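You operate a simulated robot arm through the tools that you are given. There is no shell and no other tool.

Carry out the task below with a simulated robot arm. There is one attempt and no reset: what you move stays moved.

JOB
Zero the metre counter and crank 3 metres of yarn onto the reel.
Fine: the green lever frees the crank; lock it again after. Where these are worked on the way, their far stop is far enough and under half their travel is too little: green lever.
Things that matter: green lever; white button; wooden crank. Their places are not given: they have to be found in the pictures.

It is judged by the outcome, as a careful person would: the job done as asked, and still so three seconds after it is handed in. It fails if anything else is knocked over, pushed out of place, dropped, spilled or broken.

ROBOT AND FRAMES
A 7-joint arm with a two-finger parallel gripper, fixed in place. Base frame: the origin is on the floor under the middle of its stand, x ahead of it, y to its left, z up. Lengths are in m, angles in rad, forces in N, time in s.
It reaches about 1.479 m from its shoulder. Its first joint turns from -2.897 to 2.897 rad. Payload 4.4 kg.
The TCP is the grasp point between the finger pads, 0.023 m short of the fingertips. In the tool frame z runs along the fingers and y along their closing line. The gripper opens to 0.094 m. The fingers are 0.038 m wide and 0.01 m thick; the gripper's body (0.054 by 0.096 m) begins 0.039 m behind the TCP.
Orientation is that of the tool frame in the base frame, as a unit quaternion [x, y, z, w]. With the fingers straight down and closing along the base's y, the tool's x points along the base's -x, its y along +y and its z along -z.

CONTROLS
- The arm moves only by the tool nudge_tool. Its argument "motion" is a list of rows, each a list of 7 numbers: the closure, from 0 (fully open) to 1 (shut), then the shift along the tool's x, y, z in units of 50 mm (1.0 is 50 mm), then the turn, a rotation vector about the tool's x, y, z in units of 5 degrees (1.0 is 5 degrees). In form: [[gripper, x, y, z, rx, ry, rz], ...]. A call has 1 to 20 rows; each row shifts and turns the commanded pose from where the row before left it, along the tool's axes as they then stand. A call with a number of a shift or a turn outside -1 to 1 is refused whole. Each row takes 0.2 s and may step no farther than 0.05 m and 0.15 rad from the row before; otherwise, or with a gripper value out of range, the whole call is refused. A pose out of reach is approached as far as the arm can. The call stops where the force on the tool passes 70 N (or 10 N more than at its start, if that is more) or the arm is blocked; 0.2 s more then pass. The fingers move at their own pace (about 0.072 m/s each) and stop on an object; they squeeze with about 38 N. The grip force told is the motor's: it shows also when the fingers shut on nothing. Time passes only in rows, and 0.2 s behind the last, so rows that do not move let the fingers close. The reply holds the time, the measured pose of the TCP, the force on the tool along the base axes, the opening and the grip force, in the units named above and with some noise, with the torque about the TCP (base axes, N m) and any sound that the robot's microphone picked up.
- Cameras (640 x 400 px; columns grow to the right, rows downward): "scene" is fixed at [0.2205, -0.6504, 1.7042]; the picture's right is [0.82, -0.57, 0.00], its down [-0.13, -0.19, -0.97] and it looks along [0.55, 0.80, -0.23] (base axes); focal length 335 px, centre (320, 200). "wrist" rides on the gripper at [0.086, 0.016, -0.074] in the tool frame; the picture's right is [-0.18, 0.98, 0.00], its down [-0.58, -0.11, -0.81] and it looks along [-0.79, -0.15, 0.59] (tool axes); focal length 243 px, centre (320, 200).
- camera(camera): a new picture of that camera. It takes no simulated time.
- probe_pixels(camera, pixels): there is no depth. For up to 12 entries [column, row, z] of the newest picture of that camera ("zoom" is the newest enlarged one), the place [x, y] in the base frame at which the ray of that pixel passes the height z, good to about 0.003 m. It takes no simulated time.
- enlarge(camera, box): a new picture of the part [left, top, right, bottom] of that camera's present view, enlarged. It takes no simulated time.
- sign_off(): hands the job in; it is judged then, once.

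Leave the gripper open and the arm clear of the work at the hand-in unless told otherwise.

The tools are called after "Call:" as a command line: name --pt "numbers of a row" for each row, then --argument value for the rest, lists and objects as JSON in quotes. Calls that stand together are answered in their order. nudge_tool: Moves the arm, as the interface text tells. Its arguments: {"type":"object","properties":{"motion":{"type":"array","items":{"type":"array","items":{"type":"number"}}}},"required":["motion"]} The other tools are called the same way: camera (camera) takes a picture; probe_pixels (camera, pixels) gives the place at which the rays of pixels pass given heights; enlarge (camera, box) takes an enlarged picture of a part of a camera's view; sign_off () hands the job in.

At the start:

```text
time_s: 0.0
ee_pos: [0.7322, 0.2845, 1.4097]
ee_rot: [0.0, 1.0, 0.0, -0.001]
ft_force: [0.9, -0.2, -0.6]
moment: [-0.02, 0.0, -0.02]
width: 0.0937
gripper_force: 0.1
```

scene: 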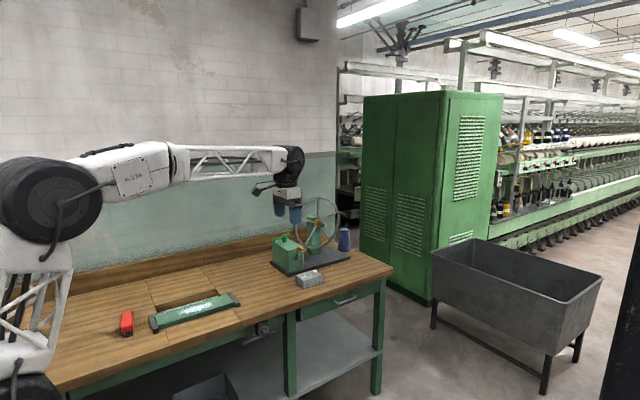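
wrist: 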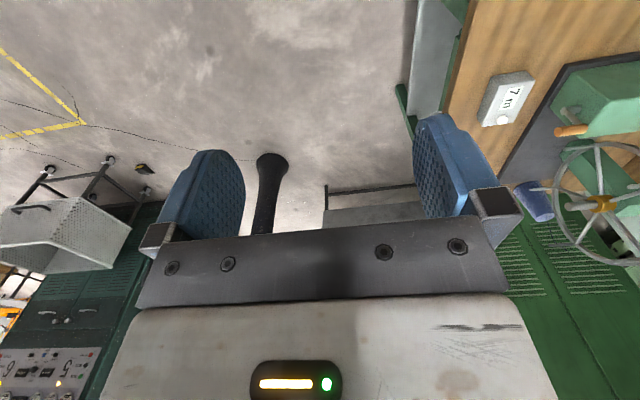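

I see a bench with a green winder (around scene pixels 270-350, 200-290) with a grey counter box in front of it. First I take enlarged pictures to find the lever, button and crank.

Call:
enlarge --camera "scene" --box '[250, 180, 370, 300]'

Call:
enlarge --camera "wrist" --box '[440, 40, 640, 260]'

```text
3.33 times, centred on (310, 240) of scene
```

zoom: 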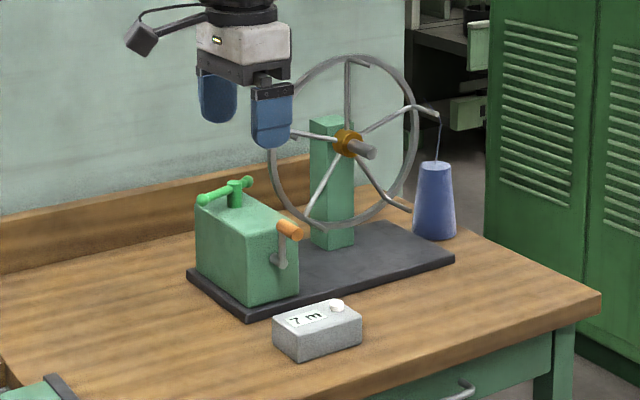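

```text
1.82 times, centred on (540, 150) of wrist
```

zoom: 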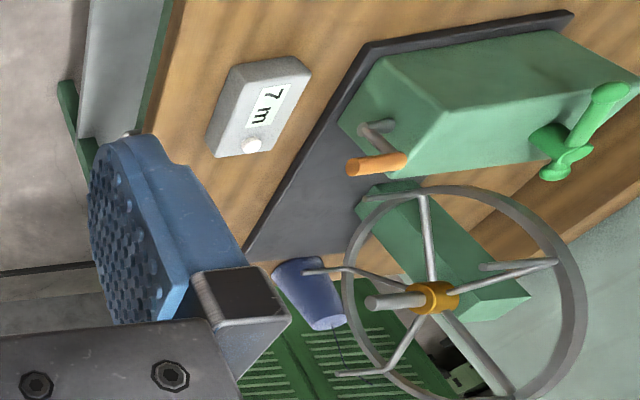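

The counter box reads "7 m" with a white button (zoom 337,304 in scene; 251,146 in wrist). I now probe the same features in both cameras at several heights to triangulate them.

Call:
probe_pixels --camera "scene" --pixels '[[315.1, 271.2, 0.9], [315.1, 271.2, 1.0], [315.1, 271.2, 1.1], [301, 269, 0.9], [301, 269, 1.0], [301, 269, 1.1], [284.5, 237.5, 1.1], [284.5, 237.5, 1.2], [284.5, 237.5, 1.3], [324, 275, 0.9], [324, 275, 1.0], [324, 275, 1.1]]'

Call:
probe_pixels --camera "wrist" --pixels '[[502.1, 120.3, 0.9], [502.1, 120.3, 1.0], [502.1, 120.3, 1.1], [560, 131, 0.9], [560, 131, 1.0], [560, 131, 1.1], [676, 120, 1.1], [676, 120, 1.2]]'

```text
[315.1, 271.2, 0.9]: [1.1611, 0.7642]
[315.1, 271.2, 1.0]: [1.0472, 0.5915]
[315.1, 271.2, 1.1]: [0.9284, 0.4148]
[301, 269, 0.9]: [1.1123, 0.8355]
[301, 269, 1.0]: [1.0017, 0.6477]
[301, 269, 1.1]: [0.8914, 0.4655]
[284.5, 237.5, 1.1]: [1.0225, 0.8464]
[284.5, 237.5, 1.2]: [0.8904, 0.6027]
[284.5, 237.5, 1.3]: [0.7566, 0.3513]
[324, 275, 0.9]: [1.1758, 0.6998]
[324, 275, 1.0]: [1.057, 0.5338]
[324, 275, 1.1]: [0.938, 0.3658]
```

```text
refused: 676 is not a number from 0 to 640
```

Call:
probe_pixels --camera "wrist" --pixels '[[502.1, 120.3, 0.9], [502.1, 120.3, 1.0], [502.1, 120.3, 1.1], [560, 131, 0.9], [560, 131, 1.0], [560, 131, 1.1]]'

```text
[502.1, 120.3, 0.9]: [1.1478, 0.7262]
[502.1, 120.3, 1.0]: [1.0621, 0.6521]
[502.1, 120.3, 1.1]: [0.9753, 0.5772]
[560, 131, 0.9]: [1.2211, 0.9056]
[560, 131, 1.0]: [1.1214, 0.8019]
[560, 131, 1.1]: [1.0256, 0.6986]
```

The button is near (1.115, 0.696, 0.94). I turn the gripper about its own vertical axis by about 55° so the wrist camera looks at the winder.

Call:
nudge_tool --pt "0 0 0 0 0 0 -1" --pt "0 0 0 0 0 0 -1" --pt "0 0 0 0 0 0 -1" --pt "0 0 0 0 0 0 -1" --pt "0 0 0 0 0 0 -1" --pt "0 0 0 0 0 0 -1" --pt "0 0 0 0 0 0 -1" --pt "0 0 0 0 0 0 -1" --pt "0 0 0 0 0 0 -1" --pt "0 0 0 0 0 0 -1"

Call:
camera --camera "wrist"

Call:
camera --camera "scene"

```text
time_s: 2.2
ee_pos: [0.7321, 0.2842, 1.4091]
ee_rot: [-0.422, 0.906, -0.001, 0.0]
ft_force: [0.0, 0.3, 0.2]
moment: [0.0, -0.01, 0.01]
width: 0.0938
gripper_force: 0.0
```

```text
taken
```

wrist: 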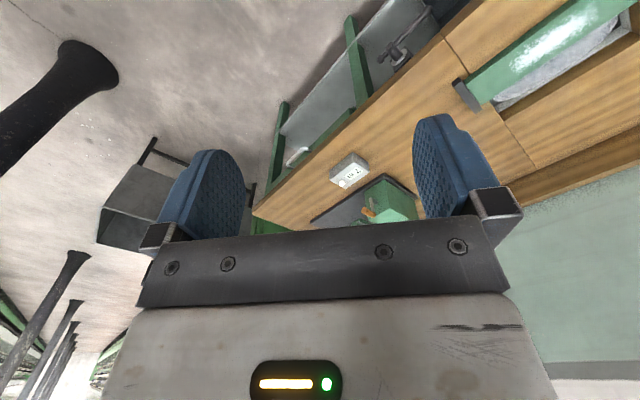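

```text
taken
```

scene: 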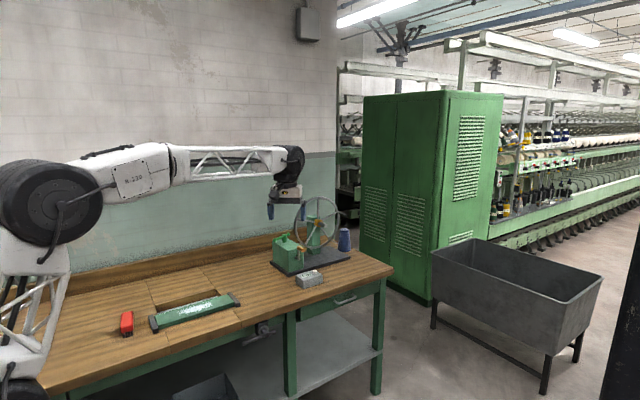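

The gripper body hides the winder. I tilt the fingers forward about 30° so the winder comes into the upper, unobstructed half of the wrist image.

Call:
nudge_tool --pt "0 0 0 0 0 -1 0" --pt "0 0 0 0 0 -1 0" --pt "0 0 0 0 0 -1 0" --pt "0 0 0 0 0 -1 0" --pt "0 0 0 0 0 -1 0" --pt "0 0 0 0 0 -1 0"

Call:
camera --camera "wrist"

```text
time_s: 3.6
ee_pos: [0.7314, 0.2854, 1.4087]
ee_rot: [-0.408, 0.875, 0.11, 0.236]
ft_force: [0.3, -0.1, 0.1]
moment: [0.01, -0.02, -0.02]
width: 0.0941
gripper_force: 0.0
```

```text
taken
```

wrist: 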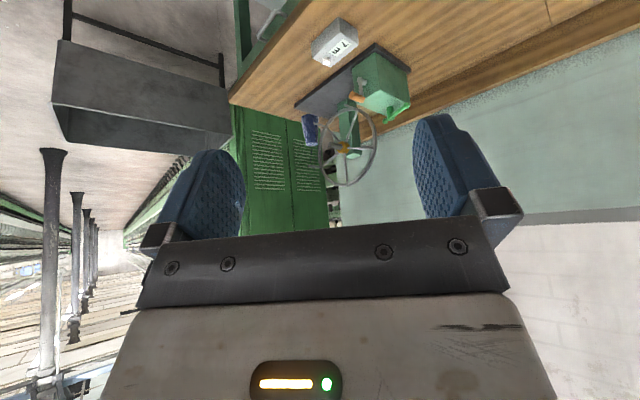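

Now the winder is in clear view (300-410, 20-185). I enlarge it.

Call:
enlarge --camera "wrist" --box '[280, 10, 440, 110]'

Call:
enlarge --camera "scene" --box '[260, 225, 340, 295]'

```text
4.00 times, centred on (360, 60) of wrist
```

zoom: 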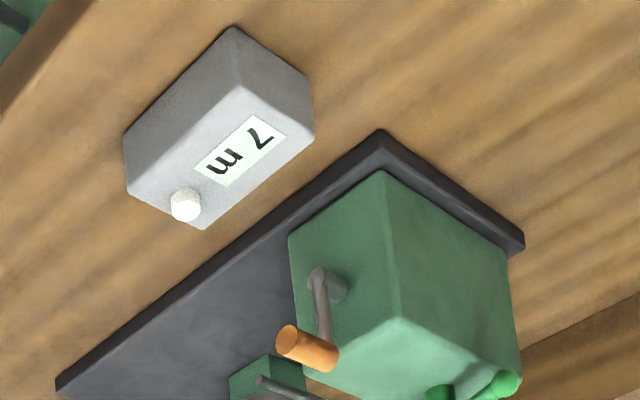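

```text
5.71 times, centred on (300, 260) of scene
```

zoom: 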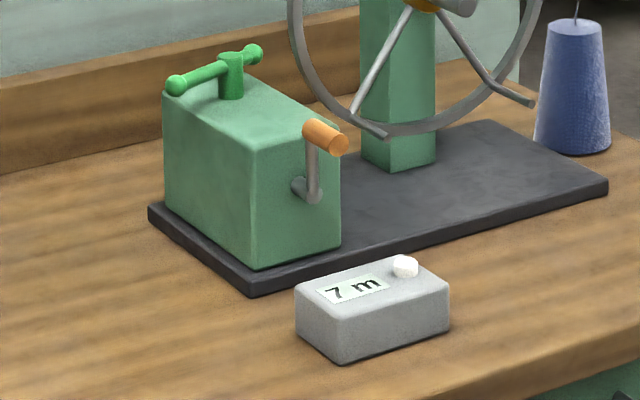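

I probe crank, lever and box features in the scene zoom at two heights each, so as to intersect with wrist rays.

Call:
probe_pixels --camera "zoom" --pixels '[[341, 145, 1.0], [341, 145, 1.1], [313, 130, 1.0], [313, 130, 1.1], [313, 193, 0.95], [313, 193, 1.05], [231, 62, 1.1], [231, 62, 1.2], [176, 85, 1.1], [176, 85, 1.2], [252, 53, 1.1], [252, 53, 1.2]]'

Call:
probe_pixels --camera "zoom" --pixels '[[249, 267, 0.9], [249, 267, 0.95], [249, 150, 1.0], [249, 150, 1.1], [340, 245, 0.9], [340, 245, 0.95], [405, 260, 0.9], [405, 260, 1.0], [340, 330, 0.9], [340, 330, 1.0], [302, 187, 0.95], [302, 187, 1.05]]'

Call:
probe_pixels --camera "wrist" --pixels '[[352, 95.5, 1.0], [352, 95.5, 1.1], [362, 98.7, 1.0], [362, 98.7, 1.1], [359.5, 78.7, 0.95], [359.5, 78.7, 1.05], [380, 90, 1.0], [380, 90, 1.1], [375, 52.5, 0.9], [375, 52.5, 1.0], [326.5, 61, 0.9], [326.5, 61, 1.0]]'

```text
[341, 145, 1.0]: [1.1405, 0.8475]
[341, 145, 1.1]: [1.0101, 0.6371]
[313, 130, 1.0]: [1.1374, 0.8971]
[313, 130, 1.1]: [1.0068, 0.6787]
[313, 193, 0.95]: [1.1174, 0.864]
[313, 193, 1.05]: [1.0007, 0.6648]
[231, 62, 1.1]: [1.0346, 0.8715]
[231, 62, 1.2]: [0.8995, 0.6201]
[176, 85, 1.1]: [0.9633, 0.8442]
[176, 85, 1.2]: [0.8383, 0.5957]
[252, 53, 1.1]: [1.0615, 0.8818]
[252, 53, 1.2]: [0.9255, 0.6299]
```

```text
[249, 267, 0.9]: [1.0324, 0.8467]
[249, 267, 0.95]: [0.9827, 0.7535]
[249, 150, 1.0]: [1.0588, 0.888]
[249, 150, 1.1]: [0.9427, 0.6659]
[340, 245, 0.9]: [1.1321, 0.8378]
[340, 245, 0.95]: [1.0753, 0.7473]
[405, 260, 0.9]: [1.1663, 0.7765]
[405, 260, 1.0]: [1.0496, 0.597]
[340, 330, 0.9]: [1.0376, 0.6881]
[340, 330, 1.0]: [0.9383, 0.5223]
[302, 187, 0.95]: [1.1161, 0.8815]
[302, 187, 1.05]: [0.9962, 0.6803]
```

```text
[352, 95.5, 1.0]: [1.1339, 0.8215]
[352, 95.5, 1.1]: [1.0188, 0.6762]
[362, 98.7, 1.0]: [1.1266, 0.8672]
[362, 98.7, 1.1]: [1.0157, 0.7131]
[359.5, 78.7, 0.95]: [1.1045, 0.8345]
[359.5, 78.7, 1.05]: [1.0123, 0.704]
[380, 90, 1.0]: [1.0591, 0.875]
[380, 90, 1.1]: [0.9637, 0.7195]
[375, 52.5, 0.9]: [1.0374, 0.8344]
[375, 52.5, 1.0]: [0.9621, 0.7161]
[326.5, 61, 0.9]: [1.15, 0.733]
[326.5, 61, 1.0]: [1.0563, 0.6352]
```

Triangulated: crank handle outer end ≈ (1.088, 0.763, 1.040), inner end ≈ (1.076, 0.796, 1.045), button ≈ (1.105, 0.685, 0.95). I move 0.25 m horizontally closer and tilt back 10° for a sharper look.

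Call:
nudge_tool --pt "0 -0.858 0 0.5 0 0 0" --pt "0 -0.858 0 0.5 0 0 0" --pt "0 -0.858 0 0.5 0 0 0" --pt "0 -0.858 0 0.5 0 0 0" --pt "0 -0.858 0 0.5 0 0 0" --pt "0 0 0 0 0 1 0" --pt "0 0 0 0 0 1 0"

Call:
camera --camera "wrist"

Call:
camera --camera "scene"

```text
time_s: 5.2
ee_pos: [0.8913, 0.4733, 1.4085]
ee_rot: [-0.416, 0.893, 0.073, 0.157]
ft_force: [-0.3, -0.1, 1.1]
moment: [0.03, 0.0, -0.03]
width: 0.094
gripper_force: 0.1
```

```text
taken
```

wrist: 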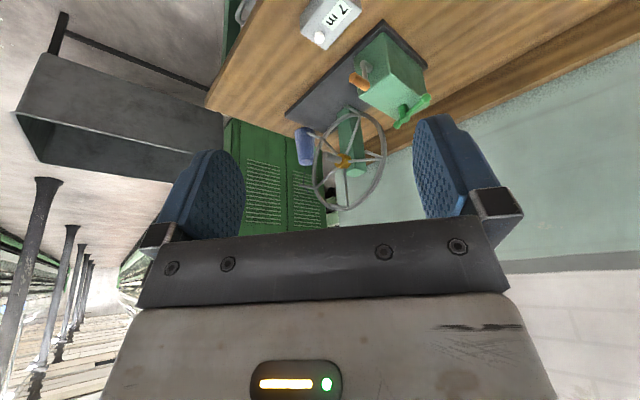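

```text
taken
```

scene: 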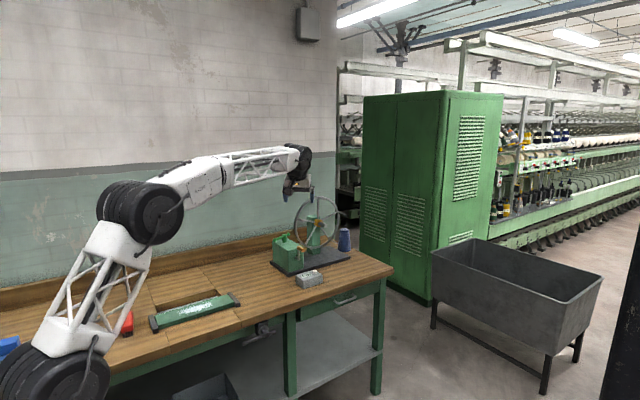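

Call:
enlarge --camera "wrist" --box '[290, 0, 450, 100]'

Call:
enlarge --camera "wrist" --box '[340, 50, 440, 140]'

```text
4.00 times, centred on (370, 50) of wrist
```

zoom: 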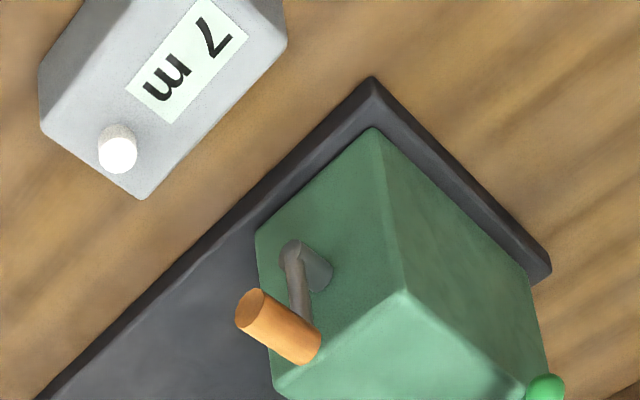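

```text
4.44 times, centred on (390, 95) of wrist
```

zoom: 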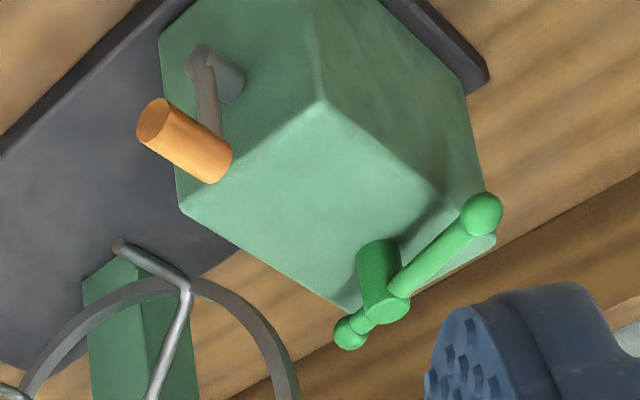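

I see the lever: a vertical post at the back of the box top with a crossbar; ball at the long end (zoom 482,214), short end at (351,331). I probe these in the wrist view.

Call:
probe_pixels --camera "zoom" --pixels '[[388, 305, 1.0], [388, 305, 1.1], [482, 214, 1.0], [482, 214, 1.1], [351, 331, 1.0], [351, 331, 1.1], [153, 121, 1.0], [153, 121, 1.1], [215, 163, 1.0], [215, 163, 1.1], [203, 60, 0.95], [203, 60, 1.05]]'

Call:
probe_pixels --camera "zoom" --pixels '[[228, 85, 0.95], [228, 85, 1.05], [318, 100, 1.0], [318, 100, 1.1], [183, 210, 1.0], [183, 210, 1.1], [490, 238, 1.0], [490, 238, 1.1], [360, 308, 1.0], [360, 308, 1.1]]'

Call:
enlarge --camera "scene" --box '[265, 225, 325, 285]'

```text
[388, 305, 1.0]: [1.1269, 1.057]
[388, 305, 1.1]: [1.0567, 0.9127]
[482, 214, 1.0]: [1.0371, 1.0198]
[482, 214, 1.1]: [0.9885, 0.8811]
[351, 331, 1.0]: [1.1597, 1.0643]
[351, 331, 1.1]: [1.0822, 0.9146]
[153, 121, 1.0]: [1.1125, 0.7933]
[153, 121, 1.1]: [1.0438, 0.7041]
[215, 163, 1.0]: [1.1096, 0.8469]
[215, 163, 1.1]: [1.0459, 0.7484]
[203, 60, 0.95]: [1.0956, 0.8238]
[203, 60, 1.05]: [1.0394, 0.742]
```

```text
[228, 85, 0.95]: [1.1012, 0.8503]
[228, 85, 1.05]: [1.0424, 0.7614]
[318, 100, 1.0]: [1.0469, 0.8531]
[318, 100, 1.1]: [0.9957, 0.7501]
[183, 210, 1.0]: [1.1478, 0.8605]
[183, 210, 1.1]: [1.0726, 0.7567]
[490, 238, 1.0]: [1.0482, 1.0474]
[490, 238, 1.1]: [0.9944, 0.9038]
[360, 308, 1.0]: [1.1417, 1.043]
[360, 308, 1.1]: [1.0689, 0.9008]
```

```text
6.67 times, centred on (295, 255) of scene
```

zoom: 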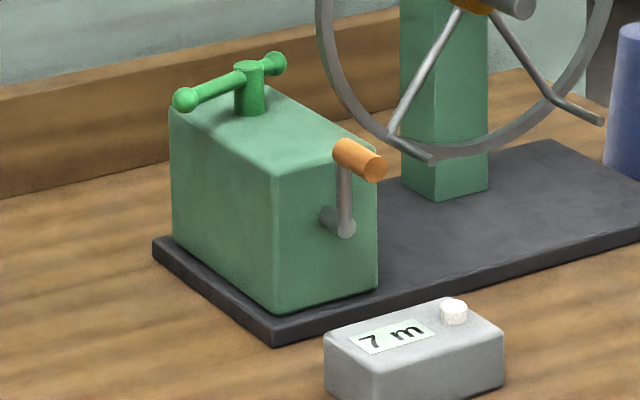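

Call:
probe_pixels --camera "zoom" --pixels '[[249, 68, 1.0], [249, 68, 1.1], [186, 100, 1.0], [186, 100, 1.1], [275, 63, 1.0], [275, 63, 1.1], [376, 167, 1.0], [376, 167, 1.1], [341, 152, 1.0], [341, 152, 1.1], [346, 227, 0.95], [346, 227, 1.05]]'

Call:
probe_pixels --camera "zoom" --pixels '[[327, 218, 0.95], [327, 218, 1.05], [275, 172, 1.0], [275, 172, 1.1], [376, 147, 1.0], [376, 147, 1.1], [170, 105, 1.0], [170, 105, 1.1], [454, 304, 0.9], [454, 304, 1.0], [275, 313, 0.9], [275, 313, 0.95]]'

Call:
probe_pixels --camera "wrist" --pixels '[[319.5, 38.3, 0.9], [319.5, 38.3, 1.0], [322.5, 2.0, 0.9], [322.5, 2.0, 1.0]]'

```text
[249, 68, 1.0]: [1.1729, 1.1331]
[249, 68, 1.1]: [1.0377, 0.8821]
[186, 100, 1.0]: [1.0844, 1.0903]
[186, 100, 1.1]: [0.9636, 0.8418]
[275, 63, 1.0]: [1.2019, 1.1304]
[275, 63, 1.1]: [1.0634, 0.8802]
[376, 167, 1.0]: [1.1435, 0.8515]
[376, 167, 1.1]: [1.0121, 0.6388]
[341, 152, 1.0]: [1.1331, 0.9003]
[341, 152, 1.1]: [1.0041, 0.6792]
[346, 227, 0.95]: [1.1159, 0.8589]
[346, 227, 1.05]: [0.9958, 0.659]
```

```text
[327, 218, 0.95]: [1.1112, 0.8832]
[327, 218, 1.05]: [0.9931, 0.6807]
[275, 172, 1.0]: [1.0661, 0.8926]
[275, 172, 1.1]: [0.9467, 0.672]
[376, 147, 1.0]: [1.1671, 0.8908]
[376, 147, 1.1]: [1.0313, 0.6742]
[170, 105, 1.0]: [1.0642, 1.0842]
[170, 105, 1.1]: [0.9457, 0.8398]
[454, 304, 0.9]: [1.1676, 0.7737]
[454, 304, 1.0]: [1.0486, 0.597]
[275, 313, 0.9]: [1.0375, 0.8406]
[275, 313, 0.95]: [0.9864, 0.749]
```

```text
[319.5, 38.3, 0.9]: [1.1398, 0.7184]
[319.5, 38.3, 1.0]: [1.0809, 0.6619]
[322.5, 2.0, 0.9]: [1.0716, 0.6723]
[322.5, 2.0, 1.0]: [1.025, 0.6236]
```

Triangulated: button (1.113, 0.692, 0.946), lever pivot (1.077, 0.954, 1.071) with long ball at (1.007, 0.931, 1.064), crank axis at x≈1.080, z≈0.98, handle now at top (z≈1.047). Now I probe the reel wheel, plate and bench edges to know the obstacles and heights.

Call:
probe_pixels --camera "scene" --pixels '[[319, 222.9, 1.0], [319, 222.9, 1.2], [327.5, 225, 1.0], [327.5, 225, 1.2], [288.25, 277, 0.85], [288.25, 277, 0.95], [332.5, 261, 0.85], [332.5, 261, 0.95]]'

Call:
probe_pixels --camera "wrist" --pixels '[[344, 162, 1.0], [344, 162, 1.2], [383, 19.5, 0.85], [383, 19.5, 0.95]]'

Call:
enlarge --camera "wrist" --box '[280, 80, 420, 220]'

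```text
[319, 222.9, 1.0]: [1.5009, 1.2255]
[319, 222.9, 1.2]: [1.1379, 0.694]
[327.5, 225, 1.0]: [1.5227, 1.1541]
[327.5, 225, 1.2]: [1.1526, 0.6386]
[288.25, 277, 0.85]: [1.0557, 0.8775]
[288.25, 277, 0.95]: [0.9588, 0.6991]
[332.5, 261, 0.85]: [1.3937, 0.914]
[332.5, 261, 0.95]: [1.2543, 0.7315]
```

```text
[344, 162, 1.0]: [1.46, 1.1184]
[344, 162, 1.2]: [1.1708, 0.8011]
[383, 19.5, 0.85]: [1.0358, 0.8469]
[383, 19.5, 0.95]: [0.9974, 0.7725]
```

```text
2.86 times, centred on (350, 150) of wrist
```

zoom: 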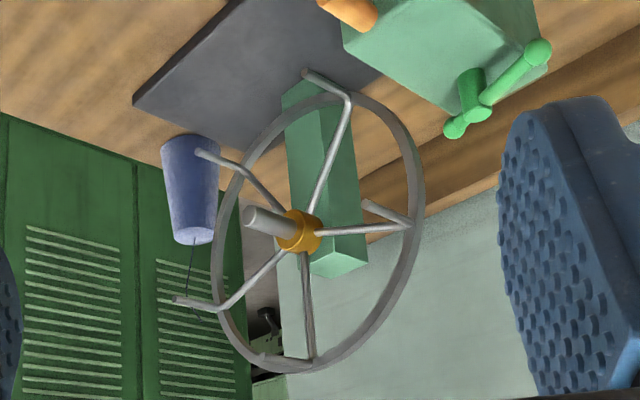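

The reel hub is at about (1.317, 0.96, 1.10) with rim left edge near x≈1.15, so it is clear of the button side. I close the fingers, yaw to ~70°, reduce tilt to 15°, and travel to a hover at (1.112, 0.689, 1.20) above the button.

Call:
nudge_tool --pt "1 0 0 0 -0.342 0 -0.94" --pt "1 0 0 0 -0.342 0 -0.94" --pt "1 0 0 0 -0.342 0 -0.94" --pt "1 0 0 0 -0.342 0 -0.94" --pt "1 0 0 0 0 1 0"

```text
time_s: 6.4
ee_pos: [0.891, 0.4735, 1.4085]
ee_rot: [-0.569, 0.812, 0.075, 0.107]
ft_force: [0.2, -0.9, -0.1]
moment: [-0.03, -0.03, 0.04]
width: 0.0
gripper_force: 37.5
```

Orientation is as planned (yaw 70°, tilt 15°). Now the travel to hover.

Call:
nudge_tool --pt "1 -0.5375 -0.3345 0.684 0 0 0" --pt "1 -0.5375 -0.3345 0.684 0 0 0" --pt "1 -0.5375 -0.3345 0.684 0 0 0" --pt "1 -0.5375 -0.3345 0.684 0 0 0" --pt "1 -0.5375 -0.3345 0.684 0 0 0" --pt "1 -0.5375 -0.3345 0.684 0 0 0" --pt "1 -0.5375 -0.3345 0.684 0 0 0" --pt "1 -0.5375 -0.3345 0.684 0 0 0"

Call:
camera --camera "wrist"

Call:
camera --camera "scene"

```text
time_s: 8.2
ee_pos: [1.0799, 0.6679, 1.2064]
ee_rot: [-0.569, 0.811, 0.074, 0.116]
ft_force: [-1.6, -2.1, 8.7]
moment: [-0.04, -0.03, -0.01]
width: 0.0002
gripper_force: 38.2
out of reach, approached as far as the arm can: row 8
```

```text
taken
```

wrist: 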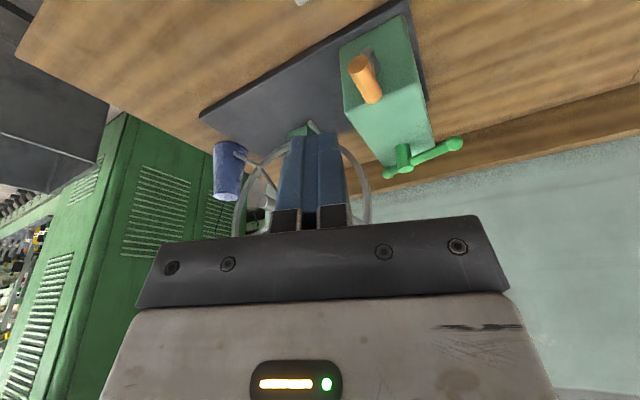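

```text
taken
```

scene: 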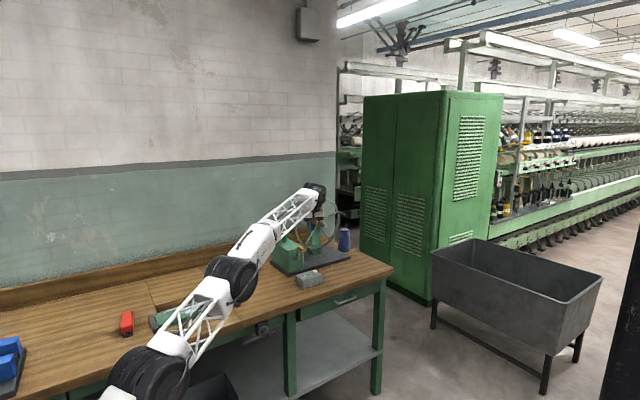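

That near-vertical pose is at the limit of reach (stopped at 1.080, 0.668, 1.206). Leaning the fingers farther forward gives more reach, so I tilt another 20° (to 35°) here and read the pose.

Call:
nudge_tool --pt "1 0 0 0 0 -1 0" --pt "1 0 0 0 0 -1 0" --pt "1 0 0 0 0 -1 0" --pt "1 0 0 0 0 -1 0"

Call:
camera --camera "wrist"

```text
time_s: 9.2
ee_pos: [1.0824, 0.6725, 1.186]
ee_rot: [-0.547, 0.781, 0.172, 0.247]
ft_force: [-0.5, -0.7, -0.8]
moment: [0.0, 0.01, -0.02]
width: 0.0003
gripper_force: 37.9
```

```text
taken
```

wrist: 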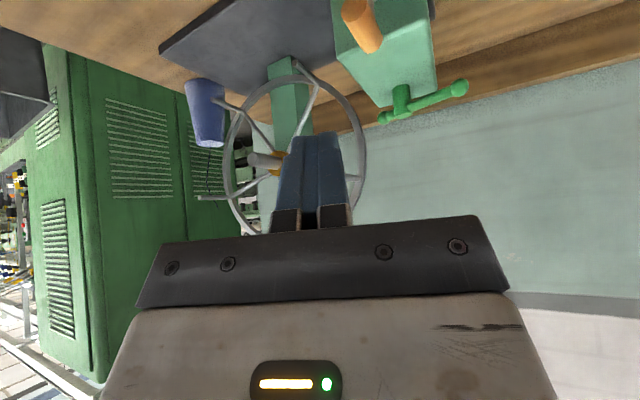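

Pose now (1.082, 0.673, 1.186) with 35° tilt. I move to a hover over the button at (1.113, 0.692, 1.02).

Call:
nudge_tool --pt "1 0.3585 -0.1105 0.7625 0 0 0" --pt "1 0.3585 -0.1105 0.7625 0 0 0" --pt "1 0.3585 -0.1105 0.7625 0 0 0" --pt "1 0.3585 -0.1105 0.7625 0 0 0"

Call:
enlarge --camera "scene" --box '[265, 215, 345, 295]'

Call:
camera --camera "wrist"

```text
time_s: 10.2
ee_pos: [1.1134, 0.6932, 1.0201]
ee_rot: [-0.547, 0.781, 0.173, 0.247]
ft_force: [0.6, 0.2, 2.1]
moment: [-0.06, 0.03, -0.03]
width: 0.0
gripper_force: 38.3
```

```text
5.00 times, centred on (305, 255) of scene
```

zoom: 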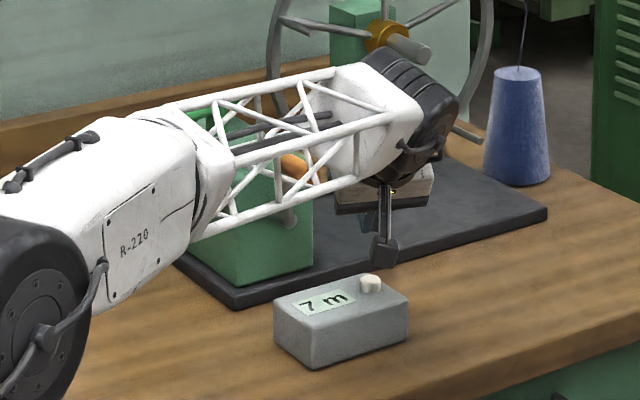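

```text
taken
```

wrist: 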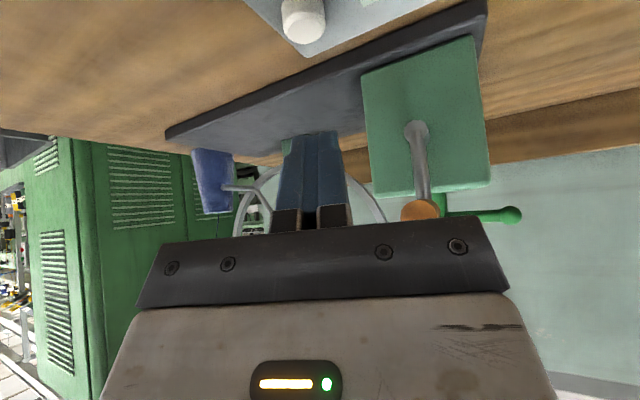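

The tip is above the counter; I check alignment with a close wrist zoom of the button and handle, and probe the finger tip in the scene zoom.

Call:
probe_pixels --camera "zoom" --pixels '[[386, 264, 0.99], [386, 264, 1.0], [371, 281, 0.945], [371, 281, 0.935], [371, 281, 0.955]]'

Call:
enlarge --camera "wrist" --box '[240, 0, 400, 100]'

```text
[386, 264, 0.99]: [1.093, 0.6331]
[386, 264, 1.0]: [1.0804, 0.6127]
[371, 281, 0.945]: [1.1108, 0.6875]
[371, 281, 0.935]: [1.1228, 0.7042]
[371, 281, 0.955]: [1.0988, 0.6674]
```

```text
4.00 times, centred on (320, 50) of wrist
```

zoom: 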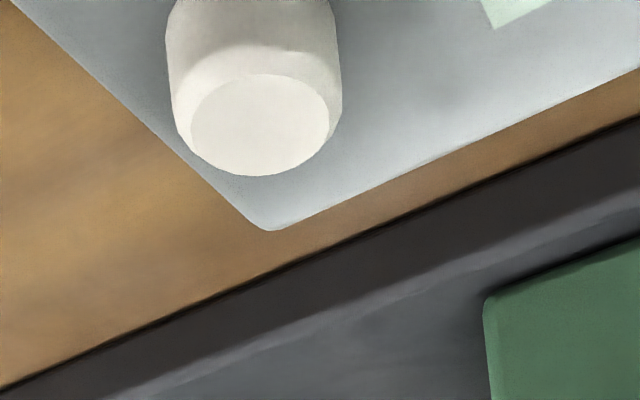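

The dark block seen in the scene zoom is the wrist camera housing hanging behind the gripper, not the fingertip. I probe the button's top face (wrist zoom 260,125) and counter corner, plus the crank handle end and hub in this near view.

Call:
probe_pixels --camera "zoom" --pixels '[[260, 125, 0.935], [260, 125, 0.945], [260, 125, 0.955], [270, 230, 0.92], [270, 230, 0.93], [270, 230, 0.94]]'

Call:
probe_pixels --camera "wrist" --pixels '[[420, 209, 1.03], [420, 209, 1.05], [417, 130, 0.97], [417, 130, 0.99]]'

Call:
enlarge --camera "wrist" --box '[350, 90, 510, 230]'

```text
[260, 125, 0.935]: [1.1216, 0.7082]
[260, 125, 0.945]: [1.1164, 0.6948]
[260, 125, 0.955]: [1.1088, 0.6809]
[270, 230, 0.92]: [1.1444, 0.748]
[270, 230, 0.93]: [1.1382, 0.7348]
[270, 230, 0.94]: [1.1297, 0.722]
```

```text
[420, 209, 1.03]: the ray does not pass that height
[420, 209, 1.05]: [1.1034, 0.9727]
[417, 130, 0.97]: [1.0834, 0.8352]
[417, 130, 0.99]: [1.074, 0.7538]
```

```text
2.86 times, centred on (430, 160) of wrist
```

zoom: 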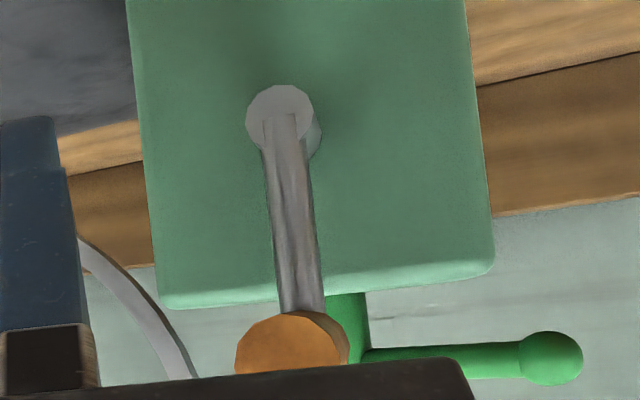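

Button top confirmed ≈ (1.114, 0.692, 0.946). I lower straight down to TCP z ≈ 0.983, stopping before contact.

Call:
nudge_tool --pt "1 0.23 0 0.328 0 0 0" --pt "1 0.195 0 0.278 0 0 0"

Call:
enlarge --camera "scene" --box '[285, 235, 345, 295]'

Call:
camera --camera "wrist"

```text
time_s: 10.8
ee_pos: [1.1132, 0.693, 0.9835]
ee_rot: [-0.547, 0.781, 0.174, 0.248]
ft_force: [-0.3, 0.0, 0.5]
moment: [0.0, 0.02, -0.03]
width: 0.0002
gripper_force: 37.9
```

```text
6.67 times, centred on (315, 265) of scene
```

zoom: 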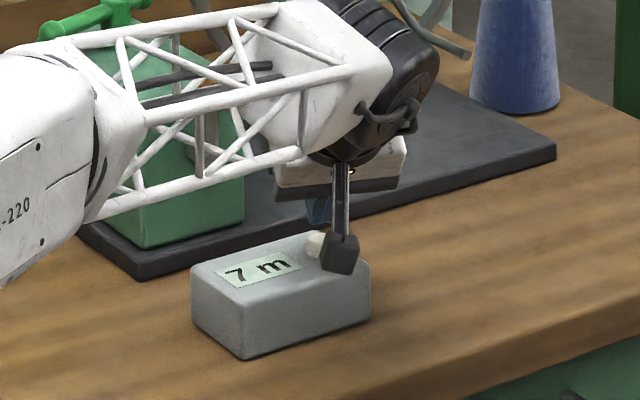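

```text
taken
```

wrist: 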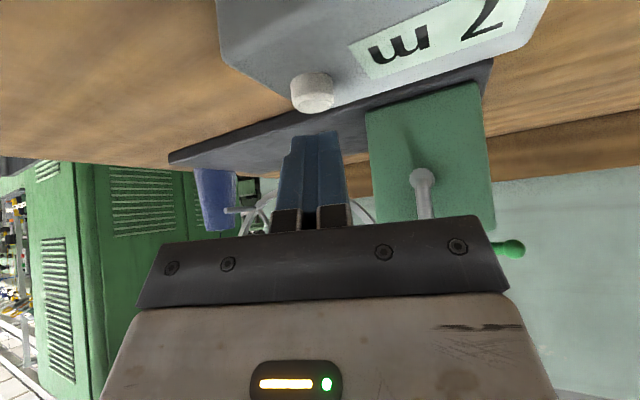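

The button (wrist 312,92) is directly under the fingertips (318,133). I lower in small steps watching force.

Call:
nudge_tool --pt "1 0.046 0 0.0655 0 0 0" --pt "1 0.046 0 0.0655 0 0 0" --pt "1 0.046 0 0.0655 0 0 0"

Call:
camera --camera "wrist"

```text
time_s: 11.6
ee_pos: [1.1141, 0.69, 0.9693]
ee_rot: [-0.547, 0.781, 0.172, 0.246]
ft_force: [0.5, -0.7, -0.4]
moment: [0.04, 0.01, 0.0]
width: 0.0
gripper_force: 37.4
```

```text
taken
```

wrist: 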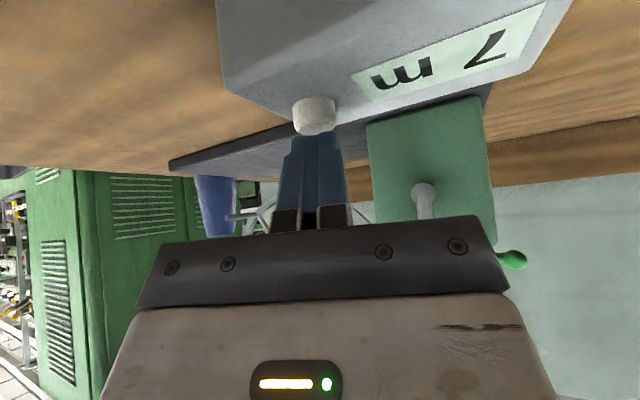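

No contact force yet at z = 0.969. I zoom in to see how the fingertip lies relative to the button.

Call:
enlarge --camera "wrist" --box '[260, 70, 380, 180]'

Call:
enlarge --camera "scene" --box '[295, 250, 345, 290]'

```text
3.64 times, centred on (320, 125) of wrist
```

zoom: 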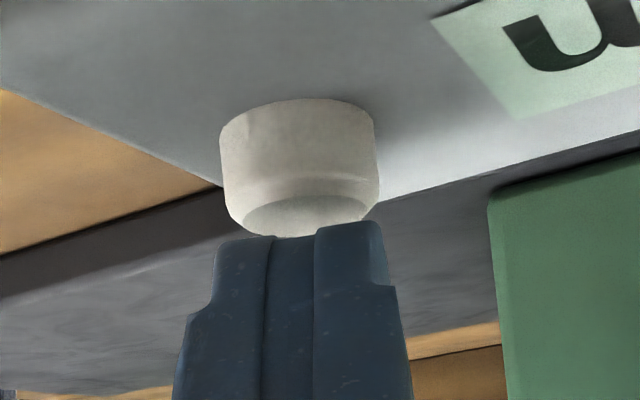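

```text
10.00 times, centred on (320, 270) of scene
```

zoom: 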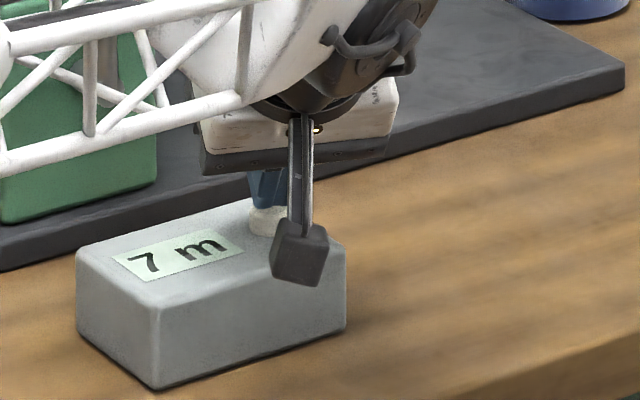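

The fingertip is just above the button's far part; contact is imminent. I shift back 3 mm and press down in 2 mm steps.

Call:
nudge_tool --pt "1 0.049 0 -0.034 0 0 0" --pt "1 0.023 0 0.0328 0 0 0" --pt "1 0.023 0 0.0328 0 0 0"

Call:
enlarge --camera "wrist" --box '[260, 0, 580, 180]'

```text
time_s: 12.4
ee_pos: [1.1113, 0.6882, 0.9665]
ee_rot: [-0.547, 0.781, 0.173, 0.246]
ft_force: [0.3, -0.1, 0.2]
moment: [0.02, -0.01, 0.02]
width: 0.0
gripper_force: 37.6
```

```text
2.00 times, centred on (420, 90) of wrist
```

zoom: 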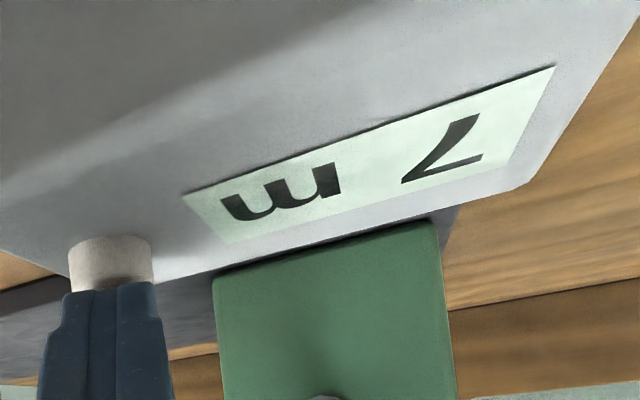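

Now the fingertip covers the button's top. Continue down 2 mm at a time.

Call:
nudge_tool --pt "1 0.023 0 0.0328 0 0 0" --pt "1 0.023 0 0.0328 0 0 0" --pt "1 0.023 0 0.0328 0 0 0"

Call:
enlarge --camera "wrist" --box '[260, 0, 580, 180]'

```text
time_s: 13.2
ee_pos: [1.1116, 0.6875, 0.9621]
ee_rot: [-0.547, 0.782, 0.172, 0.247]
ft_force: [-0.1, -0.1, 2.7]
moment: [0.03, 0.04, -0.01]
width: 0.0
gripper_force: 37.8
heard: click
```

```text
2.00 times, centred on (420, 90) of wrist
```

zoom: 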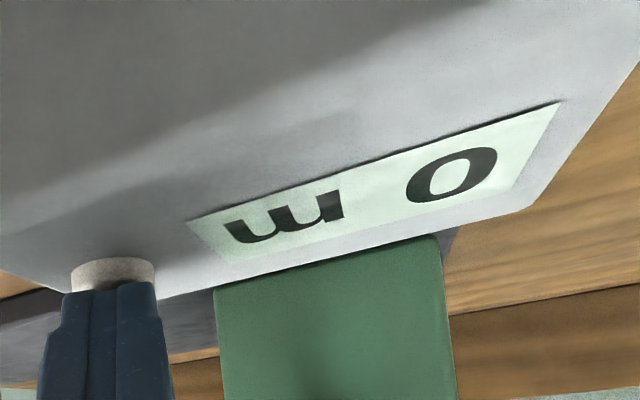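

Click heard and the counter reads "0 m". I raise straight up 0.2 m to get clear, then look.

Call:
nudge_tool --pt "1 -0.574 0 -0.819 0 0 0" --pt "1 -0.574 0 -0.819 0 0 0" --pt "1 -0.574 0 -0.819 0 0 0" --pt "1 -0.574 0 -0.819 0 0 0"

Call:
enlarge --camera "scene" --box '[265, 215, 345, 295]'

```text
time_s: 14.2
ee_pos: [1.1164, 0.6886, 1.1615]
ee_rot: [-0.547, 0.781, 0.172, 0.246]
ft_force: [0.8, 0.2, -1.2]
moment: [0.03, 0.01, -0.02]
width: 0.0
gripper_force: 38.2
```

```text
5.00 times, centred on (305, 255) of scene
```

zoom: 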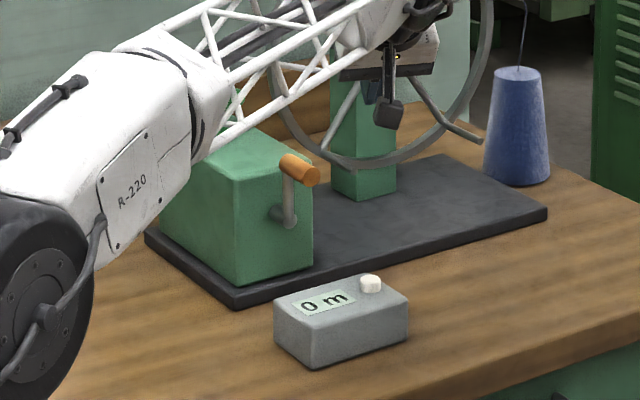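

Counter box shows "0 m" and has not moved. Now I move back-left to (0.95, 0.72, 1.25), yaw back to 45° and lean to 50° to inspect the lever.

Call:
nudge_tool --pt "1 -0.145 0.833 -0.4475 0 0 0" --pt "1 -0.145 0.833 -0.4475 0 0 0" --pt "1 -0.145 0.833 -0.4475 0 0 0" --pt "1 -0.145 0.833 -0.4475 0 0 0" --pt "1 0 0 0 0.574 0 0.819" --pt "1 0 0 0 0.574 0 0.819" --pt "1 0 0 0 0.574 0 0.819" --pt "1 0 0 0 0.574 0 0.819" --pt "1 0 0 0 0.574 0 0.819" --pt "1 0 0 0 0 -1 0" --pt "1 0 0 0 0 -1 0" --pt "1 0 0 0 0 -1 0"

Call:
camera --camera "wrist"

Call:
camera --camera "scene"

```text
time_s: 16.8
ee_pos: [0.9456, 0.7198, 1.2517]
ee_rot: [-0.347, 0.837, 0.162, 0.391]
ft_force: [-0.9, -0.3, -0.6]
moment: [-0.02, -0.01, 0.01]
width: 0.0
gripper_force: 37.8
```

```text
taken
```

wrist: 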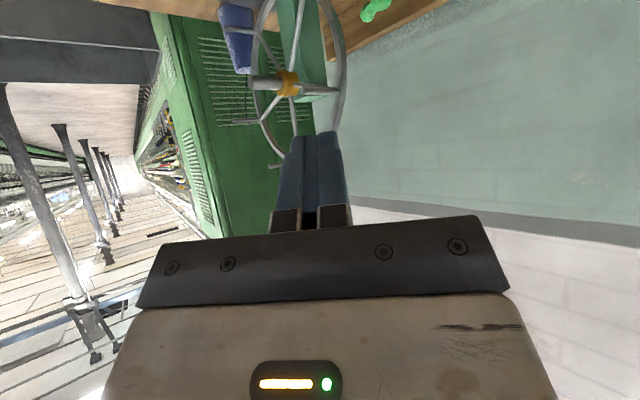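

```text
taken
```

scene: 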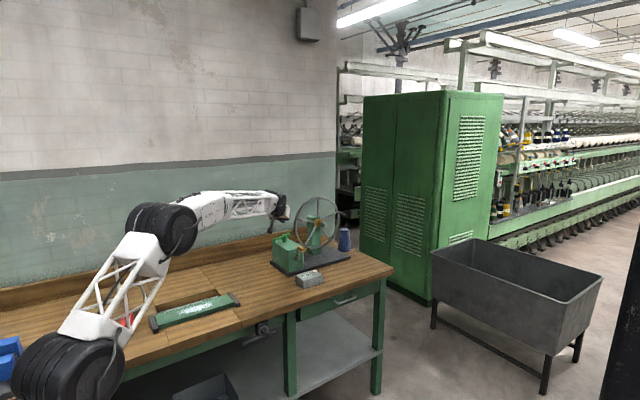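

The wrist camera now looks level, and for the crank it would hang too low. I want the gripper rolled 180° about its finger axis so that the camera sits above and looks down. I try rolling +rz here, in free space, 10 steps first.

Call:
nudge_tool --pt "1 0 0 0 0 0 1" --pt "1 0 0 0 0 0 1" --pt "1 0 0 0 0 0 1" --pt "1 0 0 0 0 0 1" --pt "1 0 0 0 0 0 1" --pt "1 0 0 0 0 0 1" --pt "1 0 0 0 0 0 1" --pt "1 0 0 0 0 0 1" --pt "1 0 0 0 0 0 1" --pt "1 0 0 0 0 0 1" --pt "1 0 0 0 0 0 1" --pt "1 0 0 0 0 0 1" --pt "1 0 0 0 0 0 1" --pt "1 0 0 0 0 0 1" --pt "1 0 0 0 0 0 1" --pt "1 0 0 0 0 0 1"

Call:
camera --camera "scene"

Call:
camera --camera "wrist"

```text
time_s: 20.2
ee_pos: [0.9463, 0.7183, 1.2506]
ee_rot: [0.273, 0.864, 0.375, 0.195]
ft_force: [0.3, 0.0, 0.1]
moment: [0.02, 0.0, 0.01]
width: 0.0
gripper_force: 37.6
```

```text
taken
```

scene: 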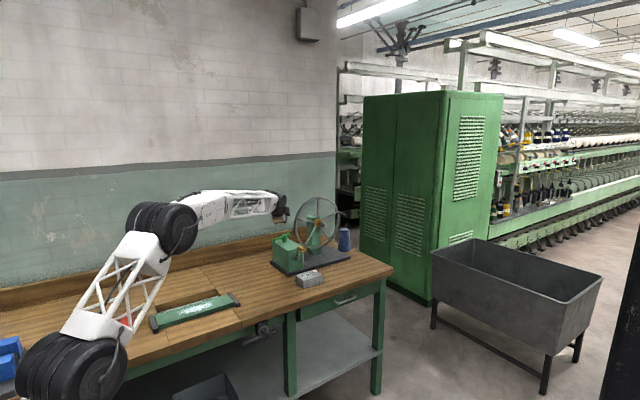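

```text
taken
```

wrist: 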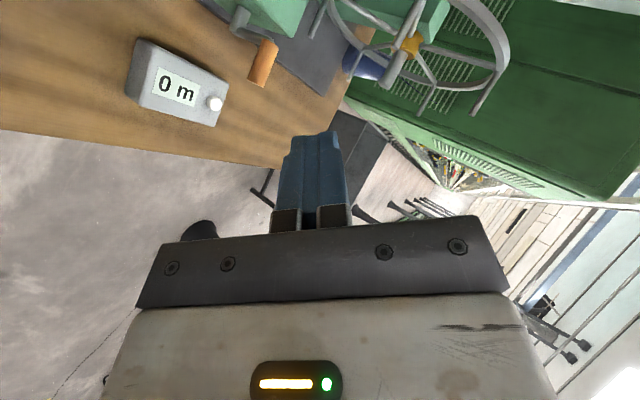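

80° of roll went fine with the arm steady. I continue the roll by 100° more to complete 180°.

Call:
nudge_tool --pt "1 0 0 0 0 0 1" --pt "1 0 0 0 0 0 1" --pt "1 0 0 0 0 0 1" --pt "1 0 0 0 0 0 1" --pt "1 0 0 0 0 0 1" --pt "1 0 0 0 0 0 1" --pt "1 0 0 0 0 0 1" --pt "1 0 0 0 0 0 1" --pt "1 0 0 0 0 0 1" --pt "1 0 0 0 0 0 1" --pt "1 0 0 0 0 0 1" --pt "1 0 0 0 0 0 1" --pt "1 0 0 0 0 0 1" --pt "1 0 0 0 0 0 1" --pt "1 0 0 0 0 0 1" --pt "1 0 0 0 0 0 1" --pt "1 0 0 0 0 0 1" --pt "1 0 0 0 0 0 1" --pt "1 0 0 0 0 0 1" --pt "1 0 0 0 0 0 1"

Call:
camera --camera "scene"

Call:
camera --camera "wrist"

```text
time_s: 24.4
ee_pos: [0.946, 0.7189, 1.2499]
ee_rot: [0.838, 0.346, 0.39, -0.161]
ft_force: [0.5, -0.2, 0.3]
moment: [-0.01, 0.01, -0.02]
width: 0.0
gripper_force: 37.8
```

```text
taken
```

scene: 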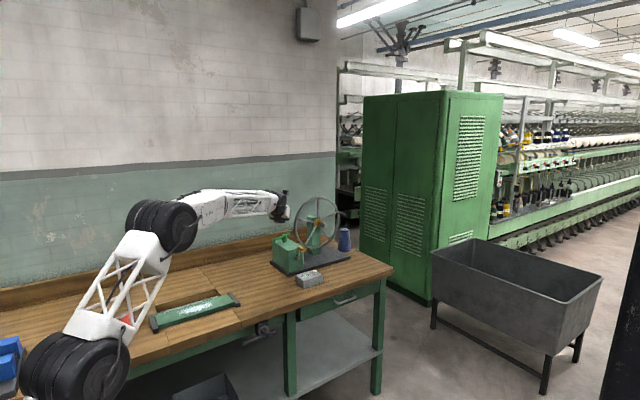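

```text
taken
```

wrist: 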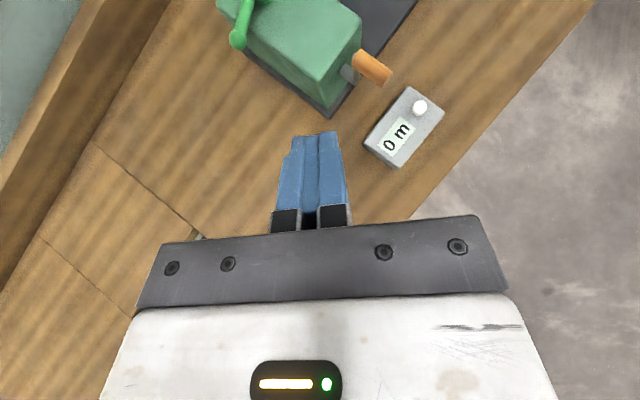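

The flip worked: the camera now looks straight down with the winder ahead and the counter readable. I move 0.1 m forward for a top view of lever and crank.

Call:
nudge_tool --pt "1 0.643 0 0.766 0 0 0" --pt "1 0.643 0 0.766 0 0 0"

Call:
camera --camera "wrist"

Call:
enlarge --camera "wrist" --box '[200, 30, 420, 170]'

```text
time_s: 25.0
ee_pos: [1.0178, 0.7892, 1.2519]
ee_rot: [0.837, 0.347, 0.391, -0.162]
ft_force: [0.4, -0.3, 1.0]
moment: [0.0, 0.02, 0.0]
width: 0.0
gripper_force: 38.4
```

```text
taken
```

wrist: 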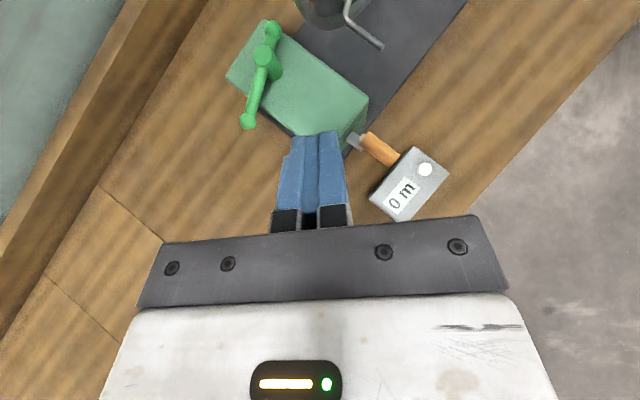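

```text
2.86 times, centred on (310, 100) of wrist
```

zoom: 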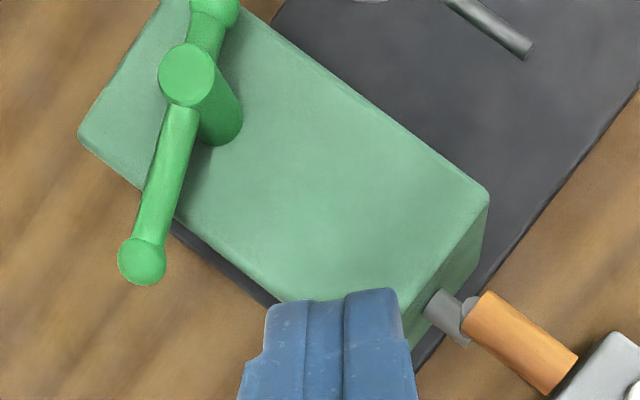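

Top view. I probe the lever post, ball, box edges and handle axis at their heights to get the machine's orientation.

Call:
probe_pixels --camera "zoom" --pixels '[[187, 72, 1.071], [142, 262, 1.064], [215, 8, 1.066], [100, 155, 1.034], [265, 290, 1.034], [290, 45, 1.034], [470, 180, 1.034], [481, 318, 1.047], [552, 368, 1.047], [170, 180, 1.066], [440, 300, 0.98], [470, 330, 0.98]]'

Call:
enlarge --camera "scene" --box '[265, 225, 325, 285]'

```text
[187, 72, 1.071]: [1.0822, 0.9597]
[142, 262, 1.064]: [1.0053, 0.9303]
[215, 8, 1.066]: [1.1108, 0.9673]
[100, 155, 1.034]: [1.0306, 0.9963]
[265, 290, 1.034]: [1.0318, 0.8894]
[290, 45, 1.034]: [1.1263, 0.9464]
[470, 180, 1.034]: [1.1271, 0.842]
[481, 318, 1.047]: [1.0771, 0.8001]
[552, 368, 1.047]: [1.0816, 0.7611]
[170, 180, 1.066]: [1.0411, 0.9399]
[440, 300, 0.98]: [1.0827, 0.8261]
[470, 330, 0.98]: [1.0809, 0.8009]
```

```text
6.67 times, centred on (295, 255) of scene
```

zoom: 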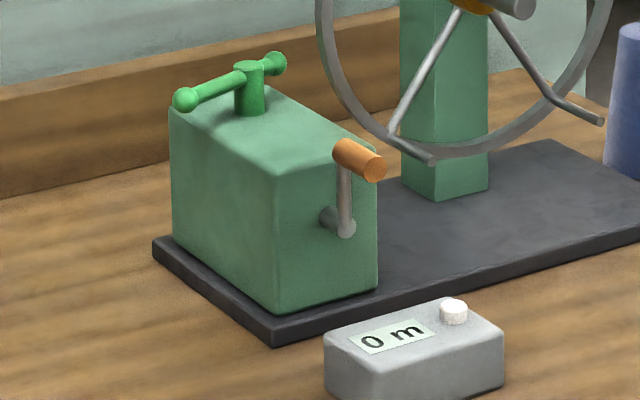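

Box sides run along base y (machine not rotated); crank axis x≈1.079, lever post at (1.080, 0.957), bar angle ≈199°. I plan to straddle the bar with the open fingers so I can push it either way. First I open and move to a hover at (1.028, 0.939, 1.15).

Call:
nudge_tool --pt "0 -0.029 -0.495 0.7585 0 0 0" --pt "0 -0.029 -0.495 0.7585 0 0 0" --pt "0 -0.029 -0.495 0.7585 0 0 0" --pt "0 -0.029 -0.495 0.7585 0 0 0"

Call:
camera --camera "wrist"

Call:
enlarge --camera "scene" --box '[235, 195, 345, 285]'

```text
time_s: 26.0
ee_pos: [1.0203, 0.8813, 1.1806]
ee_rot: [0.837, 0.351, 0.388, -0.163]
ft_force: [-0.4, 0.5, -2.3]
moment: [0.07, -0.1, 0.01]
width: 0.0942
gripper_force: 0.1
out of reach, approached as far as the arm can: row 3, 4
```

```text
taken
```

wrist: 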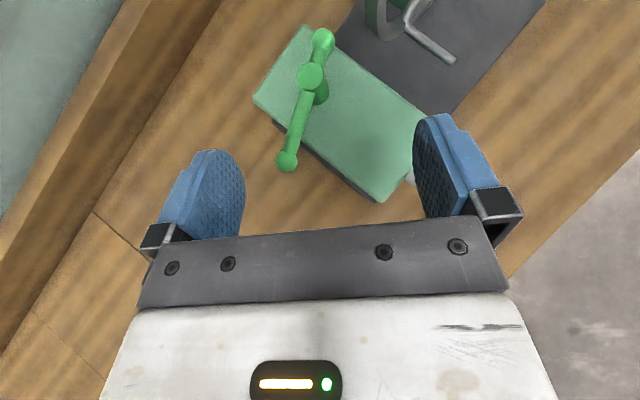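

```text
4.44 times, centred on (290, 240) of scene
```

zoom: 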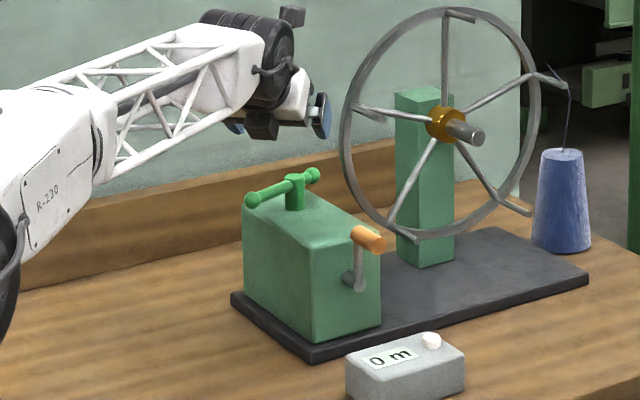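

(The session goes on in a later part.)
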